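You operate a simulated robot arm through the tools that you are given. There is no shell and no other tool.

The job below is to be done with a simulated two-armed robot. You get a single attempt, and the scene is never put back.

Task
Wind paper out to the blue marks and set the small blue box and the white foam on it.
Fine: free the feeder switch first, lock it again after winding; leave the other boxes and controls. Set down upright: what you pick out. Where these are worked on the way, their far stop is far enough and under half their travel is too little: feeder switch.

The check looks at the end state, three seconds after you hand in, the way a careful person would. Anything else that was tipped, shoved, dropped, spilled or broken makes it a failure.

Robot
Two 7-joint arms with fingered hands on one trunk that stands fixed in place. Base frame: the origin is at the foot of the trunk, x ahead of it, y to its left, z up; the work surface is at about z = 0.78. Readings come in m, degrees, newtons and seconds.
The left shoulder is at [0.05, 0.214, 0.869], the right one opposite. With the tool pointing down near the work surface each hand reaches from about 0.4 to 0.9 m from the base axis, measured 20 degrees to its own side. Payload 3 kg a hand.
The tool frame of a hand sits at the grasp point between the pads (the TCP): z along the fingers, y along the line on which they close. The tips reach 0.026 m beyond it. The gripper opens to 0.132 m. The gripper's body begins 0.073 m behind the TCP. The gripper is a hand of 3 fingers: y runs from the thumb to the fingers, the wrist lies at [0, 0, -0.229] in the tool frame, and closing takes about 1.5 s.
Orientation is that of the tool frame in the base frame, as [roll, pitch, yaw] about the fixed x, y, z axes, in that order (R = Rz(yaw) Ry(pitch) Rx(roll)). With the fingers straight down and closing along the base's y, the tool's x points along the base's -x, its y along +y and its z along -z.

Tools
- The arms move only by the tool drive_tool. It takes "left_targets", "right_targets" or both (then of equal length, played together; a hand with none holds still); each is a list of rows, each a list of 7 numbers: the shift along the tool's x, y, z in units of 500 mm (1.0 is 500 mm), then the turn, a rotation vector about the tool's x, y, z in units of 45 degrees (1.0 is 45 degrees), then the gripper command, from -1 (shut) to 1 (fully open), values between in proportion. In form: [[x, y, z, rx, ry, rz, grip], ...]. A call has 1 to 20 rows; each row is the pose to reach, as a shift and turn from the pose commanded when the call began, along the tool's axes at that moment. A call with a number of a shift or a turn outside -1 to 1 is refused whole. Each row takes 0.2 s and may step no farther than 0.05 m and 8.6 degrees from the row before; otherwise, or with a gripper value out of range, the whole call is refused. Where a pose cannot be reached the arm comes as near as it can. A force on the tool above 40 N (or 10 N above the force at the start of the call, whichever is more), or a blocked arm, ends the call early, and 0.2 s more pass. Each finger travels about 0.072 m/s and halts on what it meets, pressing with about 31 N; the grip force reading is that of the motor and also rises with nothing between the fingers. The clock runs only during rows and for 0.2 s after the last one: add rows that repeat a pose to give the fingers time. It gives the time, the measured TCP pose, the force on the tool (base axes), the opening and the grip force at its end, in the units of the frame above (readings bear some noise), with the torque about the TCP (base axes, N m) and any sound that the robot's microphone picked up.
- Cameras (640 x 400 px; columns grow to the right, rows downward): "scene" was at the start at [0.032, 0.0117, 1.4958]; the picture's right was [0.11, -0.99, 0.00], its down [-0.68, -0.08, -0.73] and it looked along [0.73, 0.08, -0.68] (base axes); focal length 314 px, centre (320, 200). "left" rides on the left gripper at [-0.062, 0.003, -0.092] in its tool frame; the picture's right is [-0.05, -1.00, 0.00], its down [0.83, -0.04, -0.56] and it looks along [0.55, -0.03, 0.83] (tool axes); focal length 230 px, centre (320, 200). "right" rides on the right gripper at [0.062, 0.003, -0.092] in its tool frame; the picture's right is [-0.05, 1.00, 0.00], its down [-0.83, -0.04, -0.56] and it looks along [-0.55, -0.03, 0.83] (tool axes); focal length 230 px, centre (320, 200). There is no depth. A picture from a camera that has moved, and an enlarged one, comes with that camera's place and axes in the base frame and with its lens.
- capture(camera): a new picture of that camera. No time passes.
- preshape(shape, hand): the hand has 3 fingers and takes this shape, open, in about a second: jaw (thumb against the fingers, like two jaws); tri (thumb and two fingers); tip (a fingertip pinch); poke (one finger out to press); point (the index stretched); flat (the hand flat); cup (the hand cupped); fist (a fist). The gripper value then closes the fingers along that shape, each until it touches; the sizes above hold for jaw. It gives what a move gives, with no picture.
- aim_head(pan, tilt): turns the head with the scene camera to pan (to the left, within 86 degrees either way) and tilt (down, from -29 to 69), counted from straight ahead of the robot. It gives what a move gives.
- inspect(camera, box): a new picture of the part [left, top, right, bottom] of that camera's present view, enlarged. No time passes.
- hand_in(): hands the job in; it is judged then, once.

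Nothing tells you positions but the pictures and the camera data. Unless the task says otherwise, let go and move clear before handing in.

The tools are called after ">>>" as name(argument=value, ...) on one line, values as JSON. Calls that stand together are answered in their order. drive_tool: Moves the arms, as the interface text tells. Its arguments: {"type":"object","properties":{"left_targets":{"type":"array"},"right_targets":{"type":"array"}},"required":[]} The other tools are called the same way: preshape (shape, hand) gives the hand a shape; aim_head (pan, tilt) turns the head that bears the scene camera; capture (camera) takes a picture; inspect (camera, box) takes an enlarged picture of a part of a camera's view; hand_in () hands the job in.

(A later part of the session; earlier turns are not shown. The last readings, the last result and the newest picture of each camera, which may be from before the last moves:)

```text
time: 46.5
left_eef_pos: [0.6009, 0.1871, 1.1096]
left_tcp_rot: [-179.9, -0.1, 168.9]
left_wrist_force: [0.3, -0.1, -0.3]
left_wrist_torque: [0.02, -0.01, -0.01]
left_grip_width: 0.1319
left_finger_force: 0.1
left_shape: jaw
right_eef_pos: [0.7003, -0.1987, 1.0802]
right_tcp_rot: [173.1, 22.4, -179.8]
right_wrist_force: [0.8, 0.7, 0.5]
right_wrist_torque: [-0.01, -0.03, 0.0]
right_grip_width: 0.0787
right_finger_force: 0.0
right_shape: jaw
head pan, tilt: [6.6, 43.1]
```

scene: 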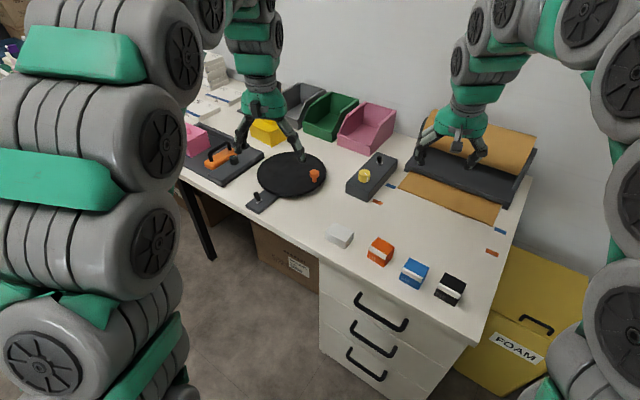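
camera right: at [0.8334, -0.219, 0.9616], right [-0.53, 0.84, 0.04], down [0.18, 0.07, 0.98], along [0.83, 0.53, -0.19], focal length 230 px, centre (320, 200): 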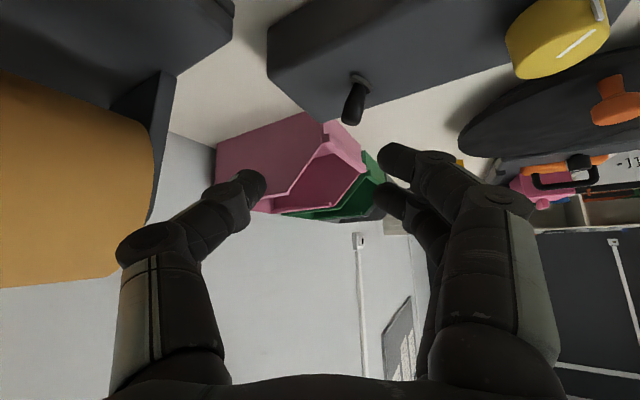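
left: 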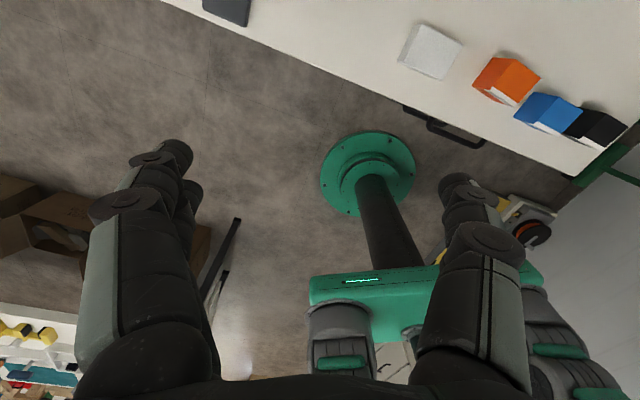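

Continuing to the pose above the small boxes, hand upright.

>>> drive_tool(right_targets=[[0.0741, 0.0113, -0.0113, 0.0458, 0.075, 0.1098, 0.3], [0.1483, 0.0227, -0.0225, 0.0915, 0.15, 0.2195, 0.3], [0.2224, 0.034, -0.0338, 0.1373, 0.225, 0.3293, 0.3], [0.2965, 0.0453, -0.0451, 0.183, 0.3, 0.439, 0.3], [0.3707, 0.0567, -0.0563, 0.2288, 0.375, 0.5488, 0.3], [0.4448, 0.068, -0.0676, 0.2745, 0.45, 0.6585, 0.3]])

>>> capture(camera="right")

>>> capture(camera="scene")

```text
time: 47.9
left_eef_pos: [0.6013, 0.1867, 1.1087]
left_tcp_rot: [179.9, 0.0, 169.0]
left_wrist_force: [-0.4, 0.3, 0.5]
left_wrist_torque: [0.01, 0.03, 0.01]
left_grip_width: 0.1322
left_finger_force: 0.0
left_shape: jaw
right_eef_pos: [0.4802, -0.1752, 1.029]
right_tcp_rot: [-180.0, -0.1, 151.6]
right_wrist_force: [1.2, 0.3, 0.9]
right_wrist_torque: [-0.03, -0.02, 0.03]
right_grip_width: 0.0854
right_finger_force: 0.0
right_shape: jaw
head pan, tilt: [6.6, 43.1]
```

```text
taken
camera right: at [0.4288, -0.1418, 1.1215], right [0.52, 0.85, 0.0], down [0.71, -0.43, 0.55], along [0.47, -0.29, -0.83], focal length 230 px, centre (320, 200)
```

right: 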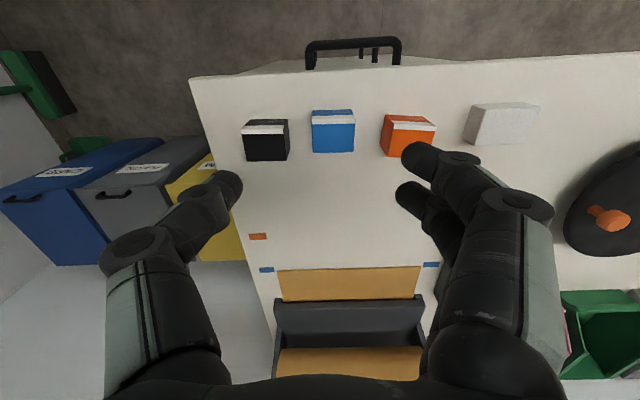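

```text
taken
```

scene: 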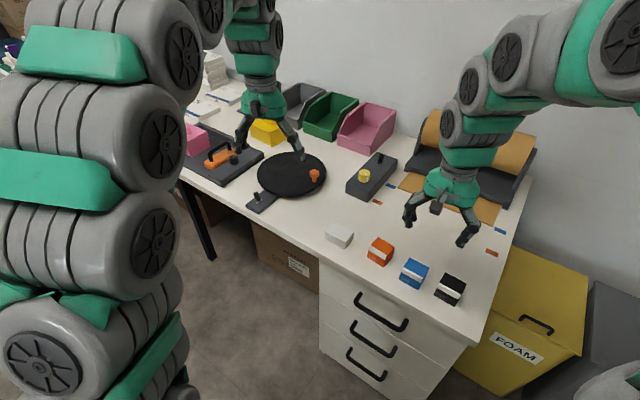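

I'll zoom on the row of boxes from both cameras.

>>> inspect(camera="right", box=[230, 80, 450, 200])

>>> inspect(camera="scene", box=[360, 225, 480, 315])

>>> inspect(camera="scene", box=[310, 205, 390, 265])

>>> inspect(camera="right", box=[440, 80, 560, 170])

```text
2.91 times, centred on (340, 140) of right
camera zoom: at [0.4288, -0.1418, 1.1215], right [0.52, 0.85, 0.0], down [0.71, -0.43, 0.55], along [0.47, -0.29, -0.83], focal length 669 px, centre (262, 374)
```

zoom: 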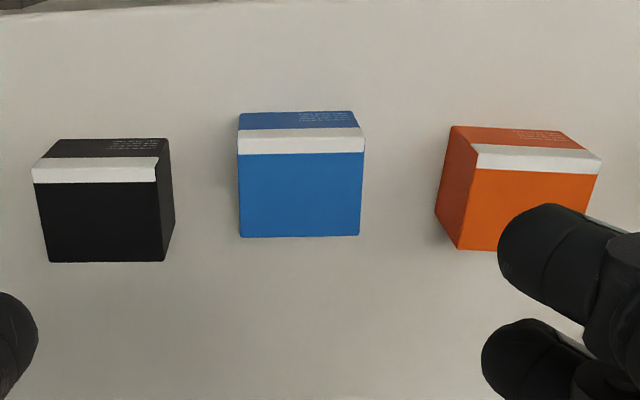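

```text
4.44 times, centred on (420, 270) of scene
camera zoom: at [0.0319, 0.0117, 1.4958], right [0.11, -0.99, 0.0], down [-0.68, -0.08, -0.73], along [0.73, 0.08, -0.68], focal length 1396 px, centre (-124, -111)
```

zoom: 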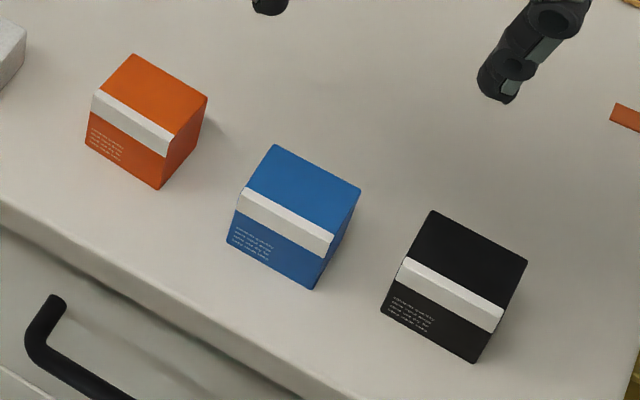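

```text
6.67 times, centred on (350, 235) of scene
camera zoom: at [0.0319, 0.0117, 1.4958], right [0.11, -0.99, 0.0], down [-0.68, -0.08, -0.73], along [0.73, 0.08, -0.68], focal length 2093 px, centre (120, -33)
```

zoom: 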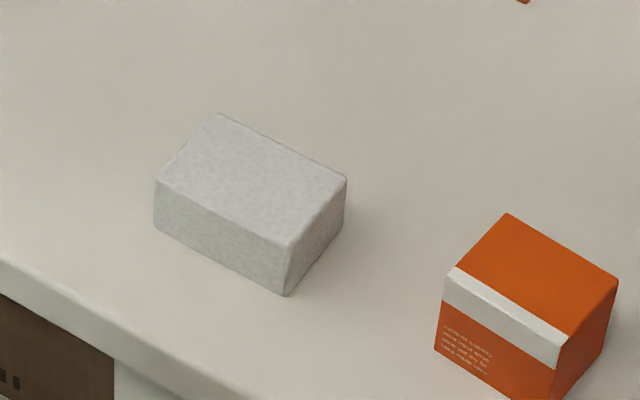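

```text
4.44 times, centred on (500, 125) of right
camera zoom: at [0.4288, -0.1418, 1.1215], right [0.52, 0.85, 0.0], down [0.71, -0.43, 0.55], along [0.47, -0.29, -0.83], focal length 1022 px, centre (-480, 533)
```

zoom: 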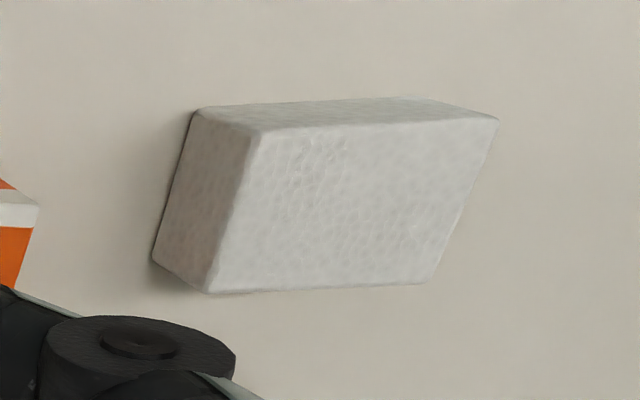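

Blue box is about 55×45×45 mm, centred near [0.520, -0.177] with gaps of roughly 46 mm to orange and 36 mm to black; foam is about 66×48×30 mm at [0.634, 0.024]. I'll go to a pre-grasp above the blue box with a slight forward tilt and a 70 mm opening.

>>> drive_tool(right_targets=[[-0.0061, 0.0106, 0.0544, 0, -0.0667, 0, 0.06], [-0.0121, 0.0212, 0.1088, 0, -0.1333, 0, 0.06], [-0.0182, 0.0318, 0.1632, 0, -0.2, 0, 0.06], [-0.0242, 0.0424, 0.2176, 0, -0.267, 0, 0.06], [-0.0242, 0.0424, 0.2176, 0, -0.267, 0, 0.06]])

>>> capture(camera="right")

>>> capture(camera="scene")

```text
time: 49.1
left_eef_pos: [0.6018, 0.1871, 1.1088]
left_tcp_rot: [180.0, 0.0, 169.0]
left_wrist_force: [-0.2, 0.6, 0.0]
left_wrist_torque: [0.02, 0.0, -0.02]
left_grip_width: 0.132
left_finger_force: 0.1
left_shape: jaw
right_eef_pos: [0.5001, -0.1596, 0.9214]
right_tcp_rot: [180.0, 12.0, 151.7]
right_wrist_force: [-0.7, -1.0, 0.3]
right_wrist_torque: [0.04, -0.02, -0.01]
right_grip_width: 0.0705
right_finger_force: 0.1
right_shape: jaw
head pan, tilt: [6.6, 43.1]
```

```text
taken
camera right: at [0.4323, -0.118, 0.9987], right [0.52, 0.86, 0.01], down [0.59, -0.37, 0.72], along [0.62, -0.36, -0.7], focal length 230 px, centre (320, 200)
```

right: 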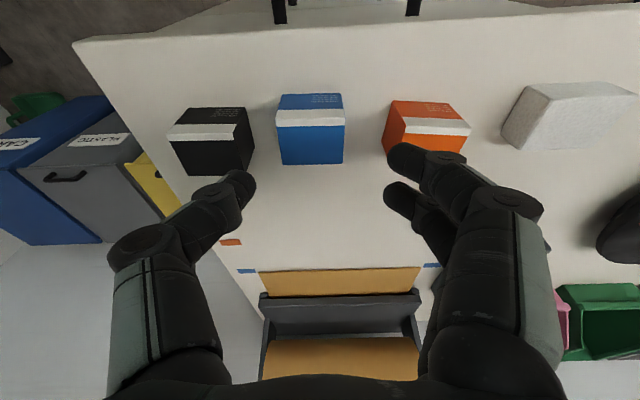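

```text
taken
```

scene: 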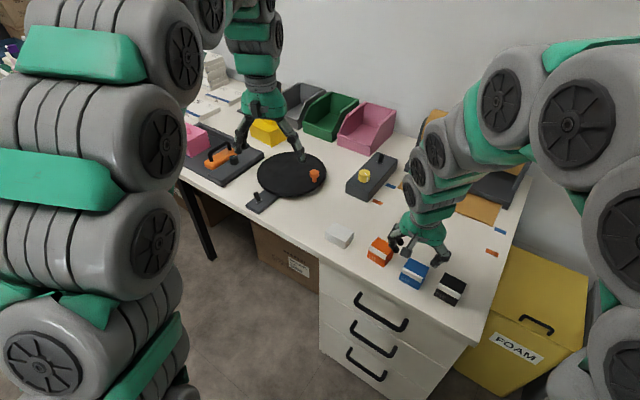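

The geometry agrees. I'll shift 3 mm towards the thumb side and descend to just above the box tops to check clearances.

>>> drive_tool(right_targets=[[-0.0016, -0.002, 0.035, 0, 0, 0, 0.06], [-0.0032, -0.004, 0.07, 0, 0, 0, 0.06], [-0.0048, -0.006, 0.104, 0, 0, 0, 0.06], [-0.0048, -0.006, 0.104, 0, 0, 0, 0.06]])

>>> capture(camera="right")

>>> inspect(camera="scene", box=[350, 215, 480, 312])

```text
time: 50.1
left_eef_pos: [0.6018, 0.1875, 1.108]
left_tcp_rot: [-180.0, 0.1, 169.1]
left_wrist_force: [0.1, 0.8, -0.2]
left_wrist_torque: [-0.02, -0.02, 0.0]
left_grip_width: 0.1318
left_finger_force: 0.1
left_shape: jaw
right_eef_pos: [0.5112, -0.169, 0.8704]
right_tcp_rot: [179.9, 12.0, 151.8]
right_wrist_force: [0.5, -0.2, -0.4]
right_wrist_torque: [0.0, -0.02, -0.03]
right_grip_width: 0.0705
right_finger_force: 0.0
right_shape: jaw
head pan, tilt: [6.6, 43.1]
```

```text
taken
camera right: at [0.4436, -0.1277, 0.9476], right [0.52, 0.86, 0.01], down [0.59, -0.37, 0.72], along [0.62, -0.36, -0.7], focal length 230 px, centre (320, 200)
```

right: 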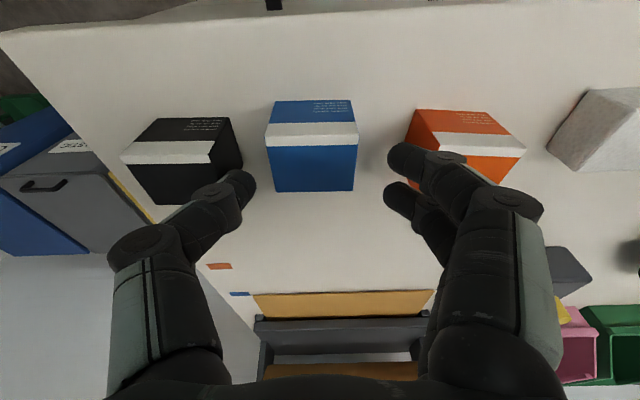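

```text
4.12 times, centred on (415, 264) of scene
camera zoom: at [0.032, 0.0117, 1.4958], right [0.11, -0.99, 0.0], down [-0.68, -0.08, -0.73], along [0.73, 0.08, -0.68], focal length 1295 px, centre (-72, -62)
```

zoom: 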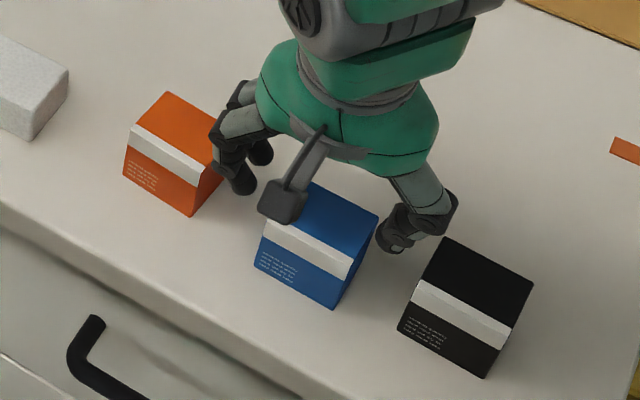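

Clearances look workable. I'll shift 2.5 mm more towards black's side, narrow slightly, and lower to grasp height in small steps.

>>> drive_tool(right_targets=[[0, -0.005, 0, 0, 0, 0, 0.0], [0, -0.005, 0.02, 0, 0, 0, 0.0], [0, -0.005, 0.04, 0, 0, 0, 0.0], [0, -0.005, 0.055, 0, 0, 0, 0.0], [0, -0.005, 0.07, 0, 0, 0, 0.0]])

>>> capture(camera="right")

>>> inspect(camera="scene", box=[350, 215, 480, 312])

```text
time: 51.3
left_eef_pos: [0.6003, 0.1858, 1.1079]
left_tcp_rot: [180.0, 0.0, 169.0]
left_wrist_force: [0.0, 1.1, 0.2]
left_wrist_torque: [0.04, 0.04, 0.03]
left_grip_width: 0.1318
left_finger_force: 0.1
left_shape: jaw
right_eef_pos: [0.5141, -0.1727, 0.8367]
right_tcp_rot: [-180.0, 12.0, 151.7]
right_wrist_force: [-0.1, -0.3, 1.3]
right_wrist_torque: [0.03, 0.01, 0.0]
right_grip_width: 0.0668
right_finger_force: 0.1
right_shape: jaw
head pan, tilt: [6.6, 43.1]
```

```text
taken
camera right: at [0.4479, -0.1325, 0.914], right [0.52, 0.86, 0.01], down [0.59, -0.37, 0.72], along [0.62, -0.36, -0.7], focal length 230 px, centre (320, 200)
```

right: 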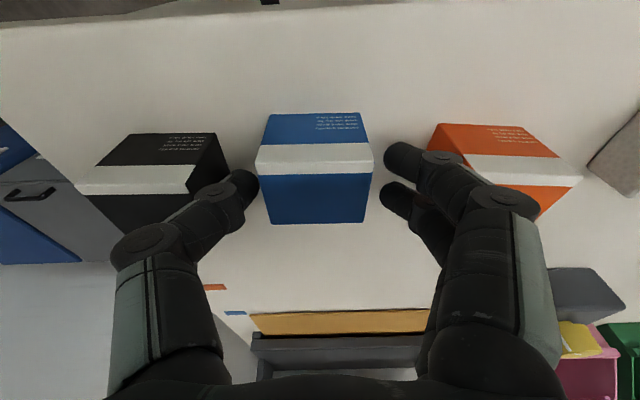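

```text
4.12 times, centred on (415, 264) of scene
camera zoom: at [0.032, 0.0117, 1.4958], right [0.11, -0.99, 0.0], down [-0.68, -0.08, -0.73], along [0.73, 0.08, -0.68], focal length 1295 px, centre (-72, -62)
```

zoom: 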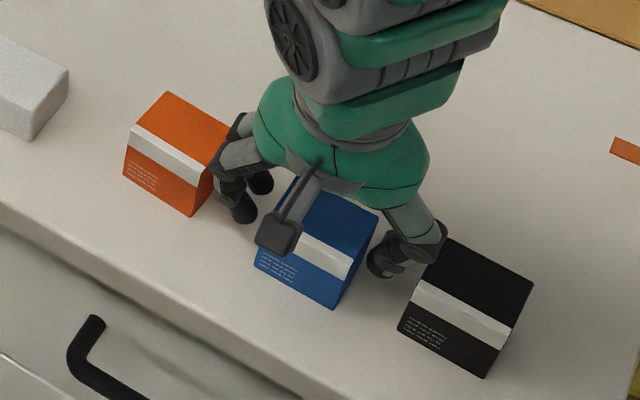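

Fingers straddle the blue box without touching. I'll lower 6 mm more and close on it.

>>> drive_tool(right_targets=[[0, 0, 0.006, 0, 0, 0, 0.0], [0, 0, 0.012, 0, 0, 0, 0.0], [0, 0, 0.012, 0, 0, 0, -0.3], [0, 0, 0.012, 0, 0, 0, -0.6], [0, 0, 0.012, 0, 0, 0, -0.6], [0, 0, 0.012, 0, 0, 0, -0.6]])

>>> capture(camera="right")

>>> inspect(camera="scene", box=[350, 215, 480, 312])

```text
time: 52.7
left_eef_pos: [0.6021, 0.1872, 1.1069]
left_tcp_rot: [180.0, 0.0, 169.1]
left_wrist_force: [0.9, 0.8, -0.5]
left_wrist_torque: [-0.02, 0.01, 0.02]
left_grip_width: 0.1319
left_finger_force: 0.1
left_shape: jaw
right_eef_pos: [0.5165, -0.175, 0.8316]
right_tcp_rot: [180.0, 12.1, 151.7]
right_wrist_force: [-0.3, 0.0, 1.2]
right_wrist_torque: [0.0, -0.01, 0.0]
right_grip_width: 0.0484
right_finger_force: 30.7
right_shape: jaw
head pan, tilt: [6.6, 43.1]
```

```text
taken
camera right: at [0.4496, -0.133, 0.9087], right [0.52, 0.86, 0.01], down [0.59, -0.37, 0.72], along [0.62, -0.36, -0.7], focal length 230 px, centre (320, 200)
```

right: 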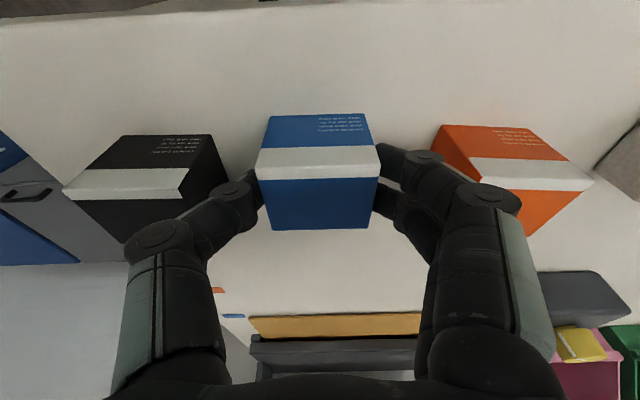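

```text
4.12 times, centred on (415, 264) of scene
camera zoom: at [0.032, 0.0117, 1.4958], right [0.11, -0.99, 0.0], down [-0.68, -0.08, -0.73], along [0.73, 0.08, -0.68], focal length 1295 px, centre (-72, -62)
```

zoom: 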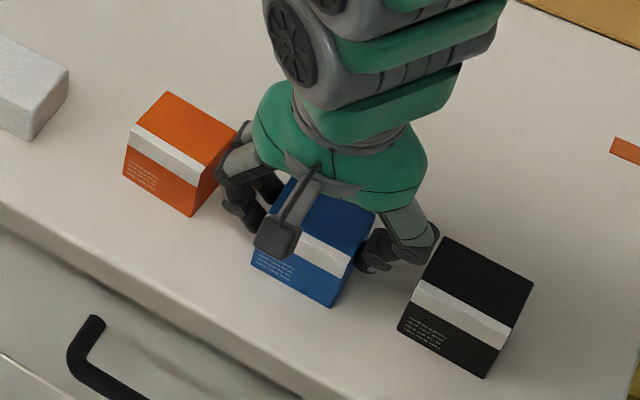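

Gripped firmly (width 48 mm). Lifting straight up.

>>> drive_tool(right_targets=[[-0.0042, 0, -0.0196, 0, 0, 0, -0.8], [-0.0168, 0, -0.0782, 0, 0, 0, -0.8], [-0.0335, 0, -0.1565, 0, 0, 0, -0.8], [-0.0503, 0, -0.2347, 0, 0, 0, -0.8]])

>>> capture(camera="right")

>>> capture(camera="scene")

```text
time: 53.7
left_eef_pos: [0.6022, 0.1875, 1.108]
left_tcp_rot: [-180.0, 0.0, 169.0]
left_wrist_force: [0.1, -0.3, -0.2]
left_wrist_torque: [-0.01, -0.03, -0.01]
left_grip_width: 0.1322
left_finger_force: 0.1
left_shape: jaw
right_eef_pos: [0.5208, -0.1748, 0.9473]
right_tcp_rot: [-179.9, 11.8, 151.8]
right_wrist_force: [0.0, 0.5, -0.1]
right_wrist_torque: [0.02, -0.05, 0.01]
right_grip_width: 0.048
right_finger_force: 30.6
right_shape: jaw
head pan, tilt: [6.6, 43.1]
```

```text
taken
camera right: at [0.4524, -0.1333, 1.025], right [0.52, 0.86, 0.01], down [0.59, -0.37, 0.72], along [0.62, -0.36, -0.7], focal length 230 px, centre (320, 200)
```

right: 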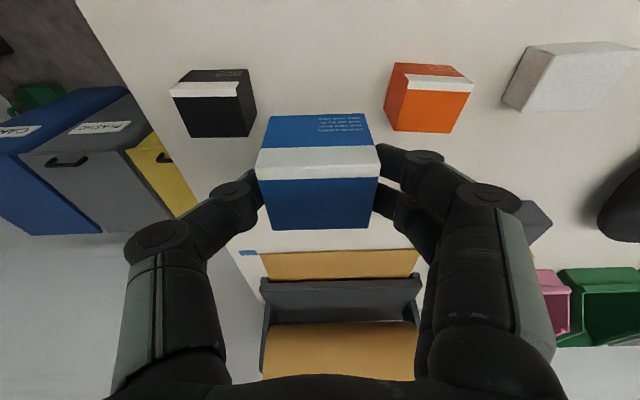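

```text
taken
```

scene: 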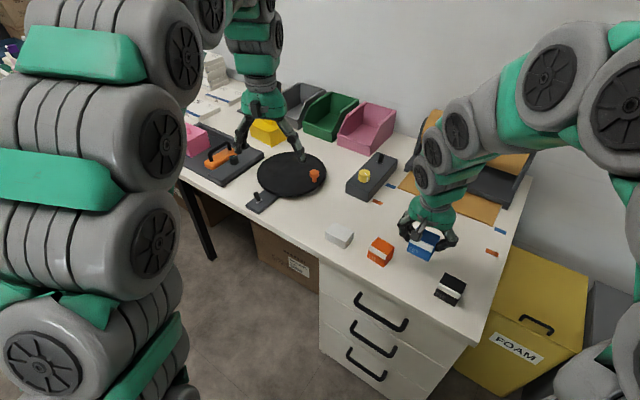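

The blue box is up cleanly and the neighbours are untouched. I'll carry it over the paper, left of centre.

>>> drive_tool(right_targets=[[-0.068, 0.0113, 0.0177, 0, 0, 0, -0.8], [-0.136, 0.0225, 0.0354, 0, 0, 0, -0.8], [-0.2039, 0.0338, 0.0532, 0, 0, 0, -0.8], [-0.2719, 0.045, 0.0709, 0, 0, 0, -0.8], [-0.3399, 0.0563, 0.0886, 0, 0, 0, -0.8], [-0.4079, 0.0676, 0.1063, 0, 0, 0, -0.8], [-0.4759, 0.0788, 0.124, 0, 0, 0, -0.8], [-0.5438, 0.0901, 0.1418, 0, 0, 0, -0.8], [-0.6118, 0.1013, 0.1595, 0, 0, 0, -0.8], [-0.6798, 0.1126, 0.1772, 0, 0, 0, -0.8]])

>>> capture(camera="right")

>>> capture(camera="scene")

```text
time: 55.9
left_eef_pos: [0.602, 0.1879, 1.1082]
left_tcp_rot: [-180.0, 0.0, 169.1]
left_wrist_force: [-0.7, -0.3, -0.7]
left_wrist_torque: [0.05, 0.01, 0.01]
left_grip_width: 0.1319
left_finger_force: 0.0
left_shape: jaw
right_eef_pos: [0.8529, -0.2911, 0.9346]
right_tcp_rot: [-180.0, 11.9, 151.7]
right_wrist_force: [-0.7, -0.3, 0.4]
right_wrist_torque: [0.0, 0.0, 0.02]
right_grip_width: 0.0484
right_finger_force: 31.0
right_shape: jaw
head pan, tilt: [6.6, 43.1]
```

```text
taken
camera right: at [0.7852, -0.25, 1.0128], right [0.52, 0.86, 0.01], down [0.59, -0.37, 0.72], along [0.62, -0.36, -0.7], focal length 230 px, centre (320, 200)
```

right: 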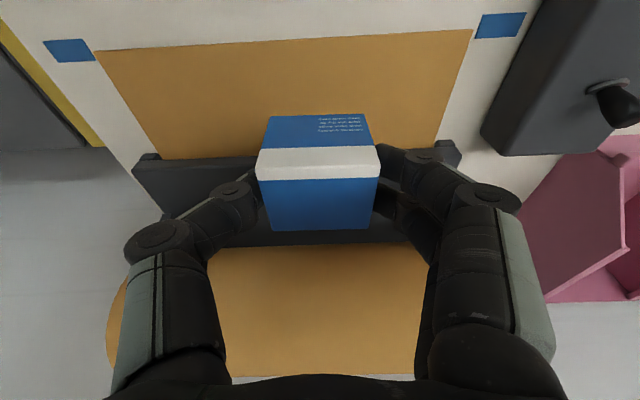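

```text
taken
```

scene: 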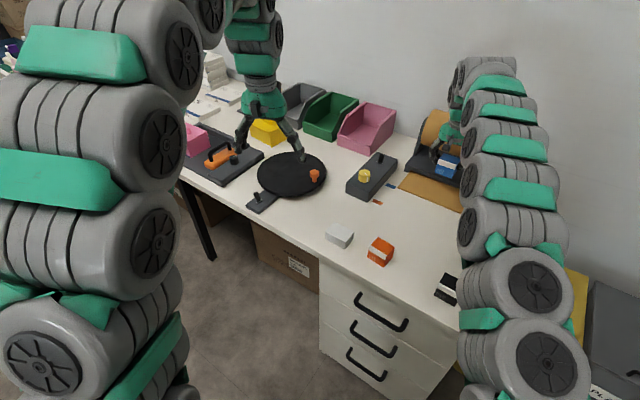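

The box is over the paper at about the middle of its depth. Lowering vertically to a couple of centimetres above it.

>>> drive_tool(right_targets=[[0.009, 0, 0.042, 0, 0, 0, -0.8], [0.0177, 0, 0.0832, 0, 0, 0, -0.8], [0.0265, 0, 0.1248, 0, 0, 0, -0.8], [0.0342, 0, 0.1615, 0, 0, 0, -0.8]])

>>> capture(camera="right")

>>> inspect(camera="scene", box=[380, 120, 520, 225])

```text
time: 56.9
left_eef_pos: [0.6014, 0.1869, 1.1075]
left_tcp_rot: [-180.0, 0.1, 169.0]
left_wrist_force: [0.2, 0.0, -0.3]
left_wrist_torque: [-0.01, 0.0, 0.01]
left_grip_width: 0.132
left_finger_force: 0.1
left_shape: jaw
right_eef_pos: [0.8555, -0.2906, 0.8514]
right_tcp_rot: [179.9, 12.0, 151.8]
right_wrist_force: [0.3, -0.9, -1.0]
right_wrist_torque: [0.04, 0.04, 0.0]
right_grip_width: 0.0484
right_finger_force: 31.0
right_shape: jaw
head pan, tilt: [6.6, 43.1]
```

```text
taken
camera right: at [0.7872, -0.2497, 0.9299], right [0.52, 0.86, 0.01], down [0.59, -0.37, 0.72], along [0.62, -0.36, -0.7], focal length 230 px, centre (320, 200)
```

right: 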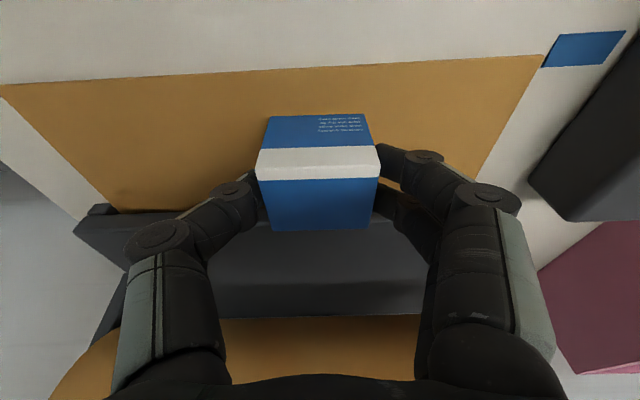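

```text
3.81 times, centred on (450, 172) of scene
camera zoom: at [0.032, 0.0117, 1.4958], right [0.11, -0.99, 0.0], down [-0.68, -0.08, -0.73], along [0.73, 0.08, -0.68], focal length 1196 px, centre (-175, 305)
```

zoom: 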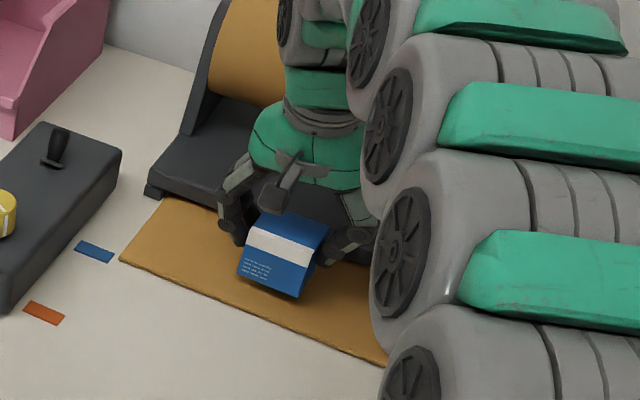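

Nearly down. Lowering the last part in small steps, watching the force.

>>> drive_tool(right_targets=[[0.0012, 0, 0.0059, 0, 0, 0, -0.8], [0.0025, 0, 0.0117, 0, 0, 0, -0.8], [0.0037, 0, 0.0176, 0, 0, 0, -0.8], [0.0049, 0, 0.0235, 0, 0, 0, -0.8]])

>>> inspect(camera="scene", box=[410, 160, 490, 210])

```text
time: 57.9
left_eef_pos: [0.6025, 0.1876, 1.1081]
left_tcp_rot: [-180.0, 0.0, 169.0]
left_wrist_force: [0.6, 1.0, -0.8]
left_wrist_torque: [-0.01, -0.02, 0.02]
left_grip_width: 0.1315
left_finger_force: 0.1
left_shape: jaw
right_eef_pos: [0.854, -0.2901, 0.8407]
right_tcp_rot: [-179.9, 12.0, 151.7]
right_wrist_force: [-0.8, 0.7, 0.3]
right_wrist_torque: [-0.02, -0.02, 0.0]
right_grip_width: 0.0482
right_finger_force: 31.2
right_shape: jaw
head pan, tilt: [6.6, 43.1]
```

```text
8.00 times, centred on (450, 185) of scene
camera zoom: at [0.032, 0.0117, 1.4958], right [0.11, -0.99, 0.0], down [-0.68, -0.08, -0.73], along [0.73, 0.08, -0.68], focal length 2512 px, centre (-720, 320)
```

zoom: 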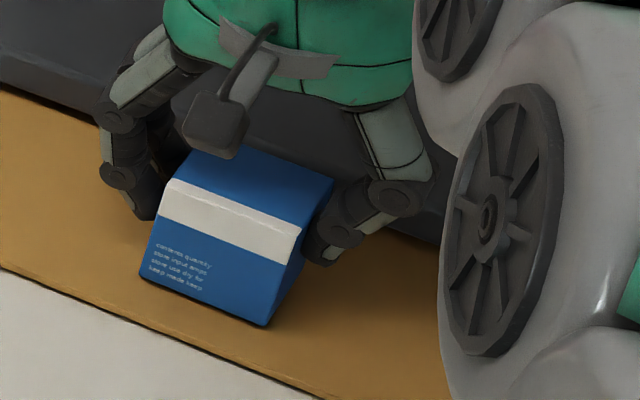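

Still no contact (z 0.841). A few millimetres more.

>>> drive_tool(right_targets=[[0.0006, 0, 0.0029, 0, 0, 0, -0.8], [0.0012, 0, 0.0059, 0, 0, 0, -0.8], [0.0018, 0, 0.0088, 0, 0, 0, -0.8]])

```text
time: 58.7
left_eef_pos: [0.6016, 0.1869, 1.1083]
left_tcp_rot: [-179.9, 0.0, 169.0]
left_wrist_force: [0.5, 1.1, -0.7]
left_wrist_torque: [0.0, 0.02, 0.01]
left_grip_width: 0.132
left_finger_force: 0.0
left_shape: jaw
right_eef_pos: [0.8539, -0.2913, 0.8372]
right_tcp_rot: [179.9, 12.2, 151.9]
right_wrist_force: [-0.2, -0.1, 15.1]
right_wrist_torque: [0.04, -0.05, 0.0]
right_grip_width: 0.0487
right_finger_force: 31.0
right_shape: jaw
head pan, tilt: [6.6, 43.1]
```

Contact with the paper (15 N). I'll ease up 1 mm, open, and withdraw upward.

>>> drive_tool(right_targets=[[-0.0004, 0, -0.002, 0, 0, 0, -0.8], [-0.0004, 0, -0.002, 0, 0, 0, -0.1], [-0.0004, 0, -0.002, 0, 0, 0, 0.05], [-0.0004, 0, -0.002, 0, 0, 0, 0.05], [-0.0004, 0, -0.002, 0, 0, 0, 0.05]])

>>> capture(camera="right")

```text
time: 59.9
left_eef_pos: [0.601, 0.1865, 1.1084]
left_tcp_rot: [180.0, -0.1, 169.0]
left_wrist_force: [0.9, -0.8, -0.1]
left_wrist_torque: [-0.02, 0.05, 0.0]
left_grip_width: 0.1316
left_finger_force: 0.1
left_shape: jaw
right_eef_pos: [0.855, -0.2903, 0.8356]
right_tcp_rot: [-179.9, 12.0, 151.7]
right_wrist_force: [0.2, 0.2, 0.5]
right_wrist_torque: [0.02, 0.0, -0.02]
right_grip_width: 0.0686
right_finger_force: 0.0
right_shape: jaw
head pan, tilt: [6.6, 43.1]
```

```text
taken
camera right: at [0.7863, -0.2499, 0.9133], right [0.52, 0.86, 0.01], down [0.59, -0.37, 0.72], along [0.62, -0.36, -0.7], focal length 230 px, centre (320, 200)
```

right: 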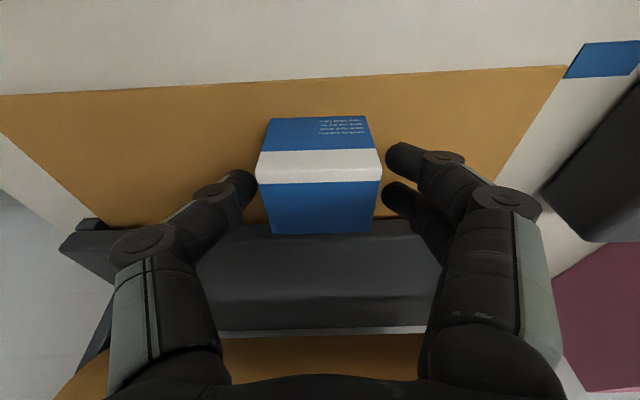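

The box stands on the paper, released. Withdrawing upward.

>>> drive_tool(right_targets=[[0, 0, -0.03, 0, 0, 0, 0.05], [0, 0, -0.08, 0, 0, 0, 0.05], [0, 0, -0.15, 0, 0, 0, 0.05], [0, 0, -0.23, 0, 0, 0, 0.05]])

>>> capture(camera="right")

>>> capture(camera="scene")

```text
time: 60.9
left_eef_pos: [0.6014, 0.1877, 1.1089]
left_tcp_rot: [180.0, 0.0, 169.0]
left_wrist_force: [1.1, -0.1, -0.7]
left_wrist_torque: [-0.01, -0.01, 0.02]
left_grip_width: 0.1317
left_finger_force: 0.0
left_shape: jaw
right_eef_pos: [0.8321, -0.2786, 0.9513]
right_tcp_rot: [180.0, 12.1, 151.7]
right_wrist_force: [-0.1, 0.0, -0.1]
right_wrist_torque: [0.01, -0.01, 0.04]
right_grip_width: 0.0687
right_finger_force: 0.0
right_shape: jaw
head pan, tilt: [6.6, 43.1]
```

```text
taken
camera right: at [0.7654, -0.237, 1.0295], right [0.52, 0.86, 0.01], down [0.59, -0.37, 0.72], along [0.62, -0.36, -0.7], focal length 230 px, centre (320, 200)
```

right: 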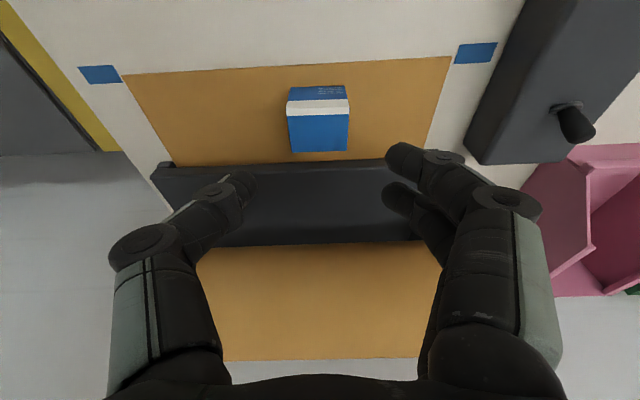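

```text
taken
```

scene: 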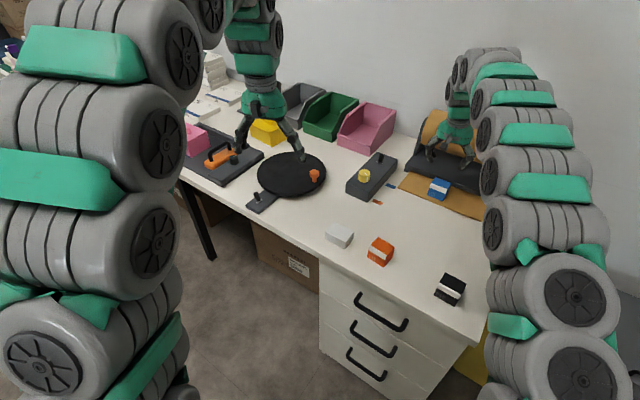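

Blue box is standing well on the paper. Next the foam: I'll move the left hand further left out of the way while the right hand travels above the foam.

>>> drive_tool(left_targets=[[0, 0.03, 0, 0, 0, 0, 1], [0, 0.06, 0, 0, 0, 0, 1], [0, 0.09, 0, 0, 0, 0, 1], [0, 0.12, 0, 0, 0, 0, 1], [0, 0.15, 0, 0, 0, 0, 1], [0, 0.18, 0, 0, 0, 0, 1], [0, 0.21, 0, 0, 0, 0, 1], [0, 0.24, 0, 0, 0, 0, 1], [0, 0.27, 0, 0, 0, 0, 1], [0, 0.3, 0, 0, 0, 0, 1]], right_targets=[[0.0685, 0.0346, -0.0173, 0, 0, 0, 0.3], [0.1371, 0.0691, -0.0346, 0, 0, 0, 0.3], [0.2056, 0.1037, -0.0519, 0, 0, 0, 0.3], [0.2742, 0.1382, -0.0692, 0, 0, 0, 0.3], [0.3427, 0.1728, -0.0865, 0, 0, 0, 0.3], [0.4112, 0.2074, -0.1038, 0, 0, 0, 0.3], [0.4798, 0.2419, -0.1211, 0, 0, 0, 0.3], [0.5483, 0.2765, -0.1384, 0, 0, 0, 0.3], [0.6169, 0.311, -0.1557, 0, 0, 0, 0.3], [0.6854, 0.3456, -0.173, 0, 0, 0, 0.3]])

>>> capture(camera="right")

>>> capture(camera="scene")

```text
time: 63.1
left_eef_pos: [0.6296, 0.3357, 1.1106]
left_tcp_rot: [180.0, 0.1, 169.1]
left_wrist_force: [0.0, -0.3, -0.6]
left_wrist_torque: [0.0, 0.01, 0.0]
left_grip_width: 0.132
left_finger_force: 0.0
left_shape: jaw
right_eef_pos: [0.6046, 0.0414, 0.9614]
right_tcp_rot: [-180.0, 12.0, 151.7]
right_wrist_force: [0.1, -0.2, 0.5]
right_wrist_torque: [-0.01, 0.01, 0.01]
right_grip_width: 0.0855
right_finger_force: 0.0
right_shape: jaw
head pan, tilt: [6.6, 43.1]
```

```text
taken
camera right: at [0.536, 0.0811, 1.0388], right [0.52, 0.86, 0.01], down [0.59, -0.37, 0.72], along [0.62, -0.36, -0.7], focal length 230 px, centre (320, 200)
```

right: 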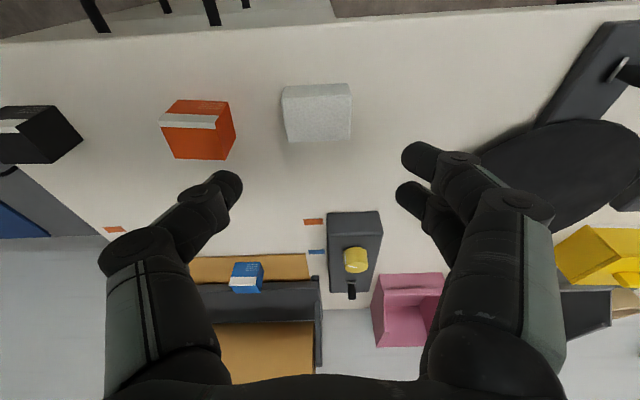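

```text
taken
```

scene: 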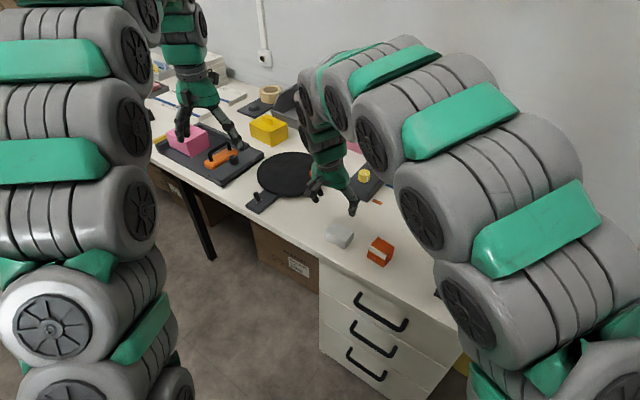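

The foam is near the view's centre line; zooming to measure it.

>>> inspect(camera="right", box=[250, 60, 390, 165])

```text
3.81 times, centred on (320, 112) of right
camera zoom: at [0.536, 0.0811, 1.0388], right [0.52, 0.86, 0.01], down [0.59, -0.37, 0.72], along [0.62, -0.36, -0.7], focal length 876 px, centre (320, 533)
```

zoom: 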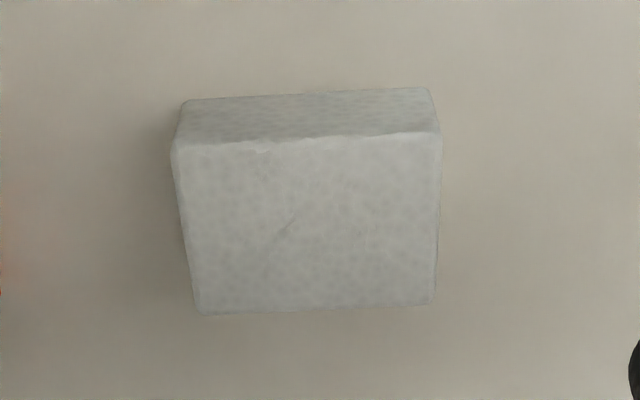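

Foam measured at centre [0.633, 0.022], aligned with the hand. Descending to just above it with a 90 mm opening.

>>> drive_tool(right_targets=[[0, -0.0016, 0.06, 0, 0, 0, 0.36], [0, -0.0032, 0.12, 0, 0, 0, 0.36], [0, -0.0048, 0.18, 0, 0, 0, 0.36], [0.0008, -0.0064, 0.23, 0, 0, 0, 0.36], [0.0008, -0.0064, 0.23, 0, 0, 0, 0.36]])

>>> capture(camera="right")

>>> inspect(camera="scene", box=[290, 180, 410, 270])

```text
time: 64.3
left_eef_pos: [0.629, 0.3355, 1.1106]
left_tcp_rot: [180.0, 0.0, 169.0]
left_wrist_force: [-0.6, -1.0, 0.2]
left_wrist_torque: [0.0, -0.01, 0.01]
left_grip_width: 0.132
left_finger_force: 0.1
left_shape: jaw
right_eef_pos: [0.622, 0.0246, 0.8499]
right_tcp_rot: [-180.0, 12.0, 151.7]
right_wrist_force: [1.3, -0.7, -0.2]
right_wrist_torque: [0.03, -0.02, 0.01]
right_grip_width: 0.0892
right_finger_force: 0.1
right_shape: jaw
head pan, tilt: [6.6, 43.1]
```

```text
taken
camera right: at [0.555, 0.0659, 0.9276], right [0.52, 0.86, 0.01], down [0.59, -0.37, 0.72], along [0.62, -0.36, -0.7], focal length 230 px, centre (320, 200)
```

right: 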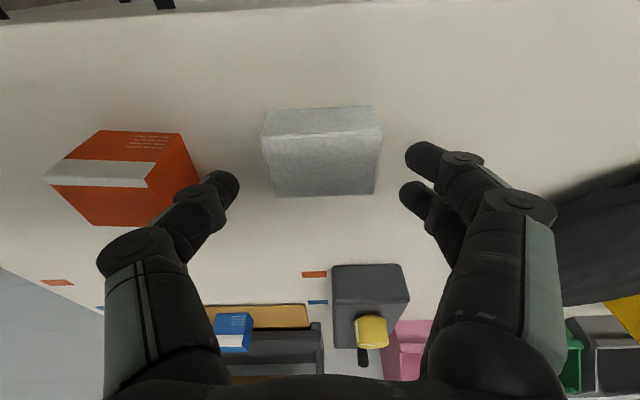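

```text
4.44 times, centred on (350, 225) of scene
camera zoom: at [0.032, 0.0117, 1.4958], right [0.11, -0.99, 0.0], down [-0.68, -0.08, -0.73], along [0.73, 0.08, -0.68], focal length 1396 px, centre (187, 89)
```

zoom: 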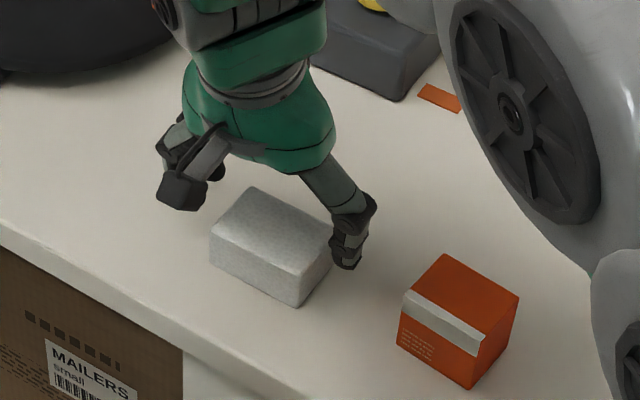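

Well centred. Lowering to grasp height, then closing.

>>> drive_tool(right_targets=[[0, 0, 0.025, 0, 0, 0, 0.36], [0, 0, 0.045, 0, 0, 0, 0.36], [0, 0, 0.062, 0, 0, 0, 0.36], [0, 0, 0.062, 0, 0, 0, 0.0], [0, 0, 0.062, 0, 0, 0, -0.4], [0, 0, 0.062, 0, 0, 0, -0.4], [0, 0, 0.062, 0, 0, 0, -0.4]])

>>> capture(camera="right")

>>> inspect(camera="scene", box=[290, 180, 410, 270])

```text
time: 65.9
left_eef_pos: [0.6282, 0.3354, 1.1096]
left_tcp_rot: [180.0, 0.0, 168.9]
left_wrist_force: [-0.1, -0.3, 0.2]
left_wrist_torque: [0.01, 0.01, 0.02]
left_grip_width: 0.1319
left_finger_force: 0.2
left_shape: jaw
right_eef_pos: [0.6268, 0.0248, 0.8189]
right_tcp_rot: [-179.9, 11.9, 151.7]
right_wrist_force: [0.3, 0.1, -0.7]
right_wrist_torque: [-0.01, -0.02, 0.0]
right_grip_width: 0.0634
right_finger_force: 30.8
right_shape: jaw
head pan, tilt: [6.6, 43.1]
```

```text
taken
camera right: at [0.5602, 0.0651, 0.8976], right [0.52, 0.86, 0.01], down [0.59, -0.37, 0.72], along [0.62, -0.36, -0.7], focal length 230 px, centre (320, 200)
```

right: 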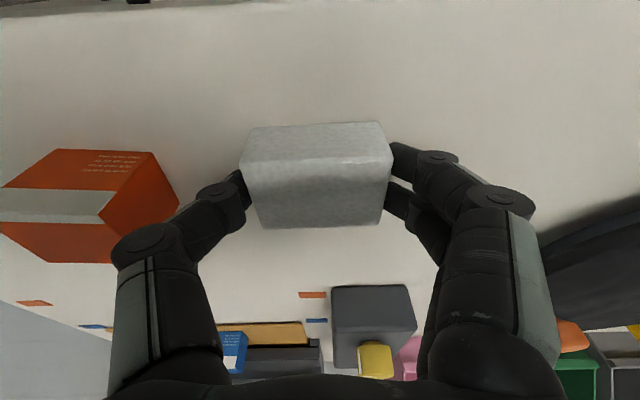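

```text
4.44 times, centred on (350, 225) of scene
camera zoom: at [0.032, 0.0117, 1.4958], right [0.11, -0.99, 0.0], down [-0.68, -0.08, -0.73], along [0.73, 0.08, -0.68], focal length 1396 px, centre (187, 89)
```

zoom: 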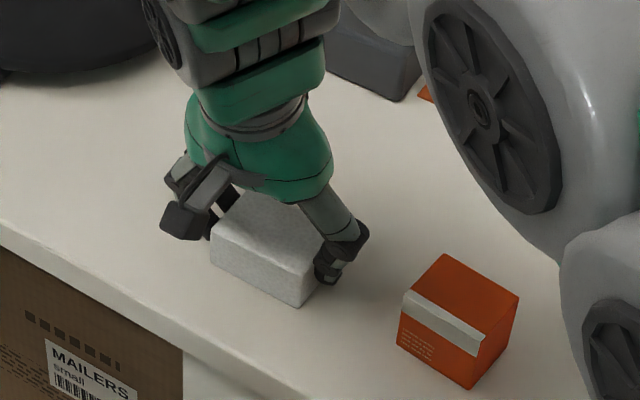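

Foam gripped (63 mm). Lifting straight up.

>>> drive_tool(right_targets=[[-0.0041, 0, -0.0196, 0, 0, 0, -0.4], [-0.0165, 0, -0.0783, 0, 0, 0, -0.4], [-0.033, 0, -0.1565, 0, 0, 0, -0.4], [-0.0495, 0, -0.2348, 0, 0, 0, -0.4]])

>>> capture(camera="right")

>>> capture(camera="scene")

```text
time: 66.9
left_eef_pos: [0.6291, 0.3363, 1.1104]
left_tcp_rot: [179.9, 0.0, 169.0]
left_wrist_force: [0.1, 0.2, 0.3]
left_wrist_torque: [-0.02, -0.03, -0.02]
left_grip_width: 0.1316
left_finger_force: 0.0
left_shape: jaw
right_eef_pos: [0.6267, 0.0223, 0.9382]
right_tcp_rot: [180.0, 12.0, 151.8]
right_wrist_force: [-0.4, 0.0, 0.0]
right_wrist_torque: [-0.01, -0.01, -0.03]
right_grip_width: 0.0632
right_finger_force: 31.1
right_shape: jaw
head pan, tilt: [6.6, 43.1]
```

```text
taken
camera right: at [0.5587, 0.0633, 1.0151], right [0.52, 0.86, 0.01], down [0.59, -0.37, 0.72], along [0.62, -0.36, -0.7], focal length 230 px, centre (320, 200)
```

right: 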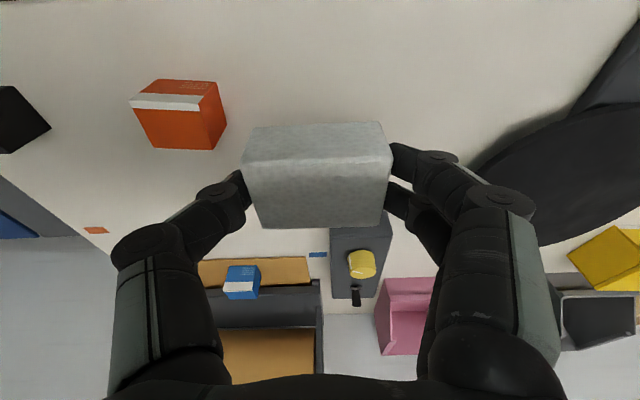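

```text
taken
```

scene: 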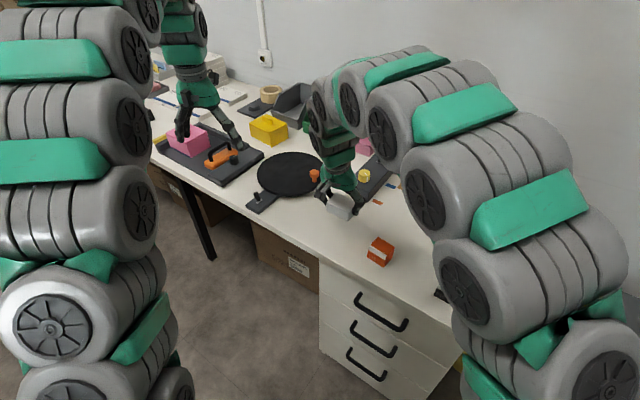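

The foam is lifted level. Carrying it to the right part of the paper, beside the blue box.

>>> drive_tool(right_targets=[[-0.0565, -0.0481, 0.0134, 0, 0, 0, -0.4], [-0.113, -0.0962, 0.0268, 0, 0, 0, -0.4], [-0.1695, -0.1443, 0.0402, 0, 0, 0, -0.4], [-0.226, -0.1923, 0.0535, 0, 0, 0, -0.4], [-0.2825, -0.2404, 0.0669, 0, 0, 0, -0.4], [-0.339, -0.2885, 0.0803, 0, 0, 0, -0.4], [-0.3955, -0.3366, 0.0937, 0, 0, 0, -0.4], [-0.452, -0.3847, 0.1071, 0, 0, 0, -0.4], [-0.5085, -0.4328, 0.1205, 0, 0, 0, -0.4], [-0.565, -0.4808, 0.1338, 0, 0, 0, -0.4], [-0.6215, -0.5289, 0.1472, 0, 0, 0, -0.4], [-0.678, -0.577, 0.1606, 0, 0, 0, -0.4]])

>>> capture(camera="right")

>>> capture(camera="scene")

```text
time: 69.5
left_eef_pos: [0.628, 0.3367, 1.1098]
left_tcp_rot: [-180.0, -0.1, 169.0]
left_wrist_force: [0.5, -0.1, -0.6]
left_wrist_torque: [-0.02, 0.01, -0.03]
left_grip_width: 0.1319
left_finger_force: 0.0
left_shape: jaw
right_eef_pos: [0.796, -0.3935, 0.9282]
right_tcp_rot: [180.0, 11.8, 151.7]
right_wrist_force: [-0.5, -0.3, -0.9]
right_wrist_torque: [0.0, 0.03, 0.02]
right_grip_width: 0.0633
right_finger_force: 31.3
right_shape: jaw
head pan, tilt: [6.6, 43.1]
```

```text
taken
camera right: at [0.7284, -0.3525, 1.0065], right [0.52, 0.86, 0.01], down [0.59, -0.37, 0.71], along [0.62, -0.36, -0.7], focal length 230 px, centre (320, 200)
```

right: 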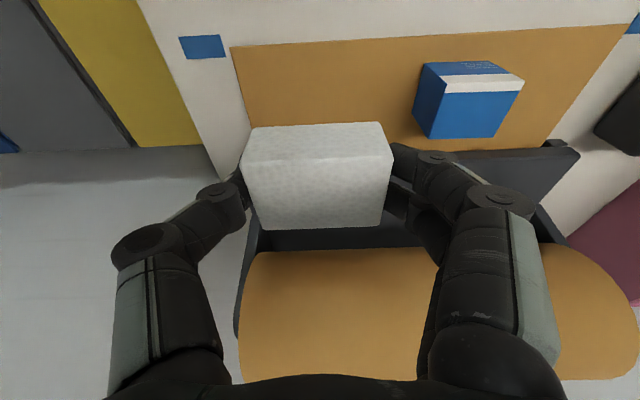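

```text
taken
```

scene: 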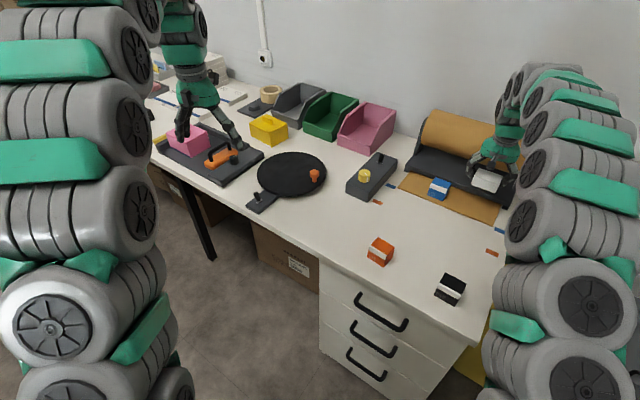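

Above the intended spot, clear of the blue box. Lowering vertically.

>>> drive_tool(right_targets=[[0.0082, 0, 0.0392, 0, 0, 0, -0.4], [0.0164, 0, 0.0783, 0, 0, 0, -0.4], [0.0245, 0, 0.1175, 0, 0, 0, -0.4], [0.0327, 0, 0.1566, 0, 0, 0, -0.4], [0.0372, 0, 0.178, 0, 0, 0, -0.4]])

>>> capture(camera="right")

>>> inspect(camera="scene", box=[400, 140, 540, 240])

```text
time: 70.7
left_eef_pos: [0.6295, 0.3355, 1.1103]
left_tcp_rot: [-180.0, 0.0, 169.0]
left_wrist_force: [0.3, -0.2, 1.1]
left_wrist_torque: [0.01, 0.0, -0.01]
left_grip_width: 0.132
left_finger_force: 0.0
left_shape: jaw
right_eef_pos: [0.7973, -0.3971, 0.8409]
right_tcp_rot: [180.0, 12.0, 151.8]
right_wrist_force: [0.3, 0.7, -0.4]
right_wrist_torque: [0.0, 0.0, -0.02]
right_grip_width: 0.0631
right_finger_force: 31.2
right_shape: jaw
head pan, tilt: [6.6, 43.1]
```

```text
taken
camera right: at [0.7301, -0.3556, 0.9189], right [0.52, 0.86, 0.01], down [0.59, -0.37, 0.72], along [0.62, -0.36, -0.7], focal length 230 px, centre (320, 200)
```

right: 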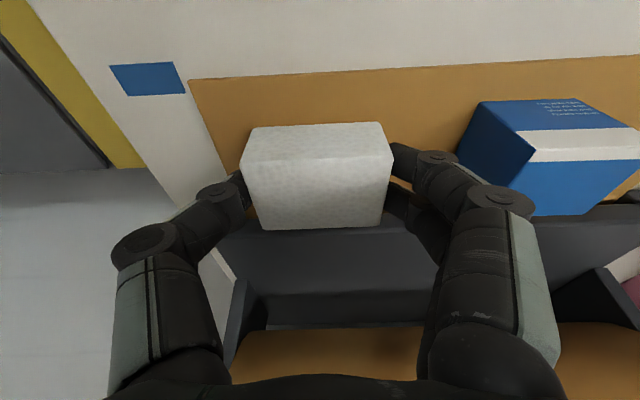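

```text
4.00 times, centred on (470, 190) of scene
camera zoom: at [0.032, 0.0117, 1.4958], right [0.11, -0.99, 0.0], down [-0.68, -0.08, -0.73], along [0.73, 0.08, -0.68], focal length 1256 px, centre (-280, 240)
```

zoom: 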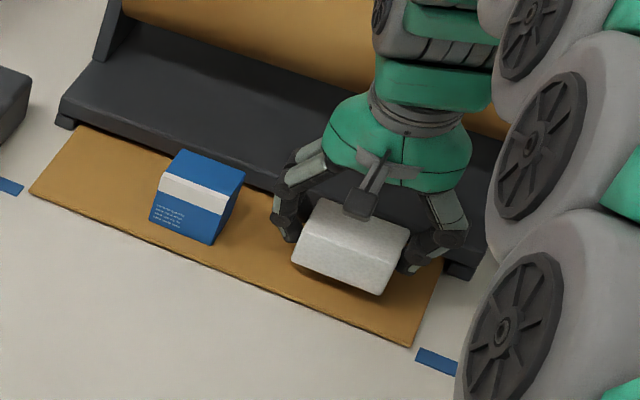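

Foam is over the paper. Lowering in small steps to contact.

>>> drive_tool(right_targets=[[0.0012, 0, 0.0059, 0, 0, 0, -0.4], [0.0025, 0, 0.0117, 0, 0, 0, -0.4], [0.0037, 0, 0.0176, 0, 0, 0, -0.4], [0.0048, 0, 0.0225, 0, 0, 0, -0.4]])

```text
time: 71.7
left_eef_pos: [0.6291, 0.3356, 1.1103]
left_tcp_rot: [180.0, 0.0, 169.0]
left_wrist_force: [-0.4, 0.9, -0.4]
left_wrist_torque: [0.02, 0.0, 0.0]
left_grip_width: 0.1318
left_finger_force: 0.0
left_shape: jaw
right_eef_pos: [0.7973, -0.3965, 0.8296]
right_tcp_rot: [-179.9, 12.0, 151.6]
right_wrist_force: [-0.5, 0.0, -0.3]
right_wrist_torque: [0.01, 0.01, -0.01]
right_grip_width: 0.0632
right_finger_force: 31.6
right_shape: jaw
head pan, tilt: [6.6, 43.1]
```

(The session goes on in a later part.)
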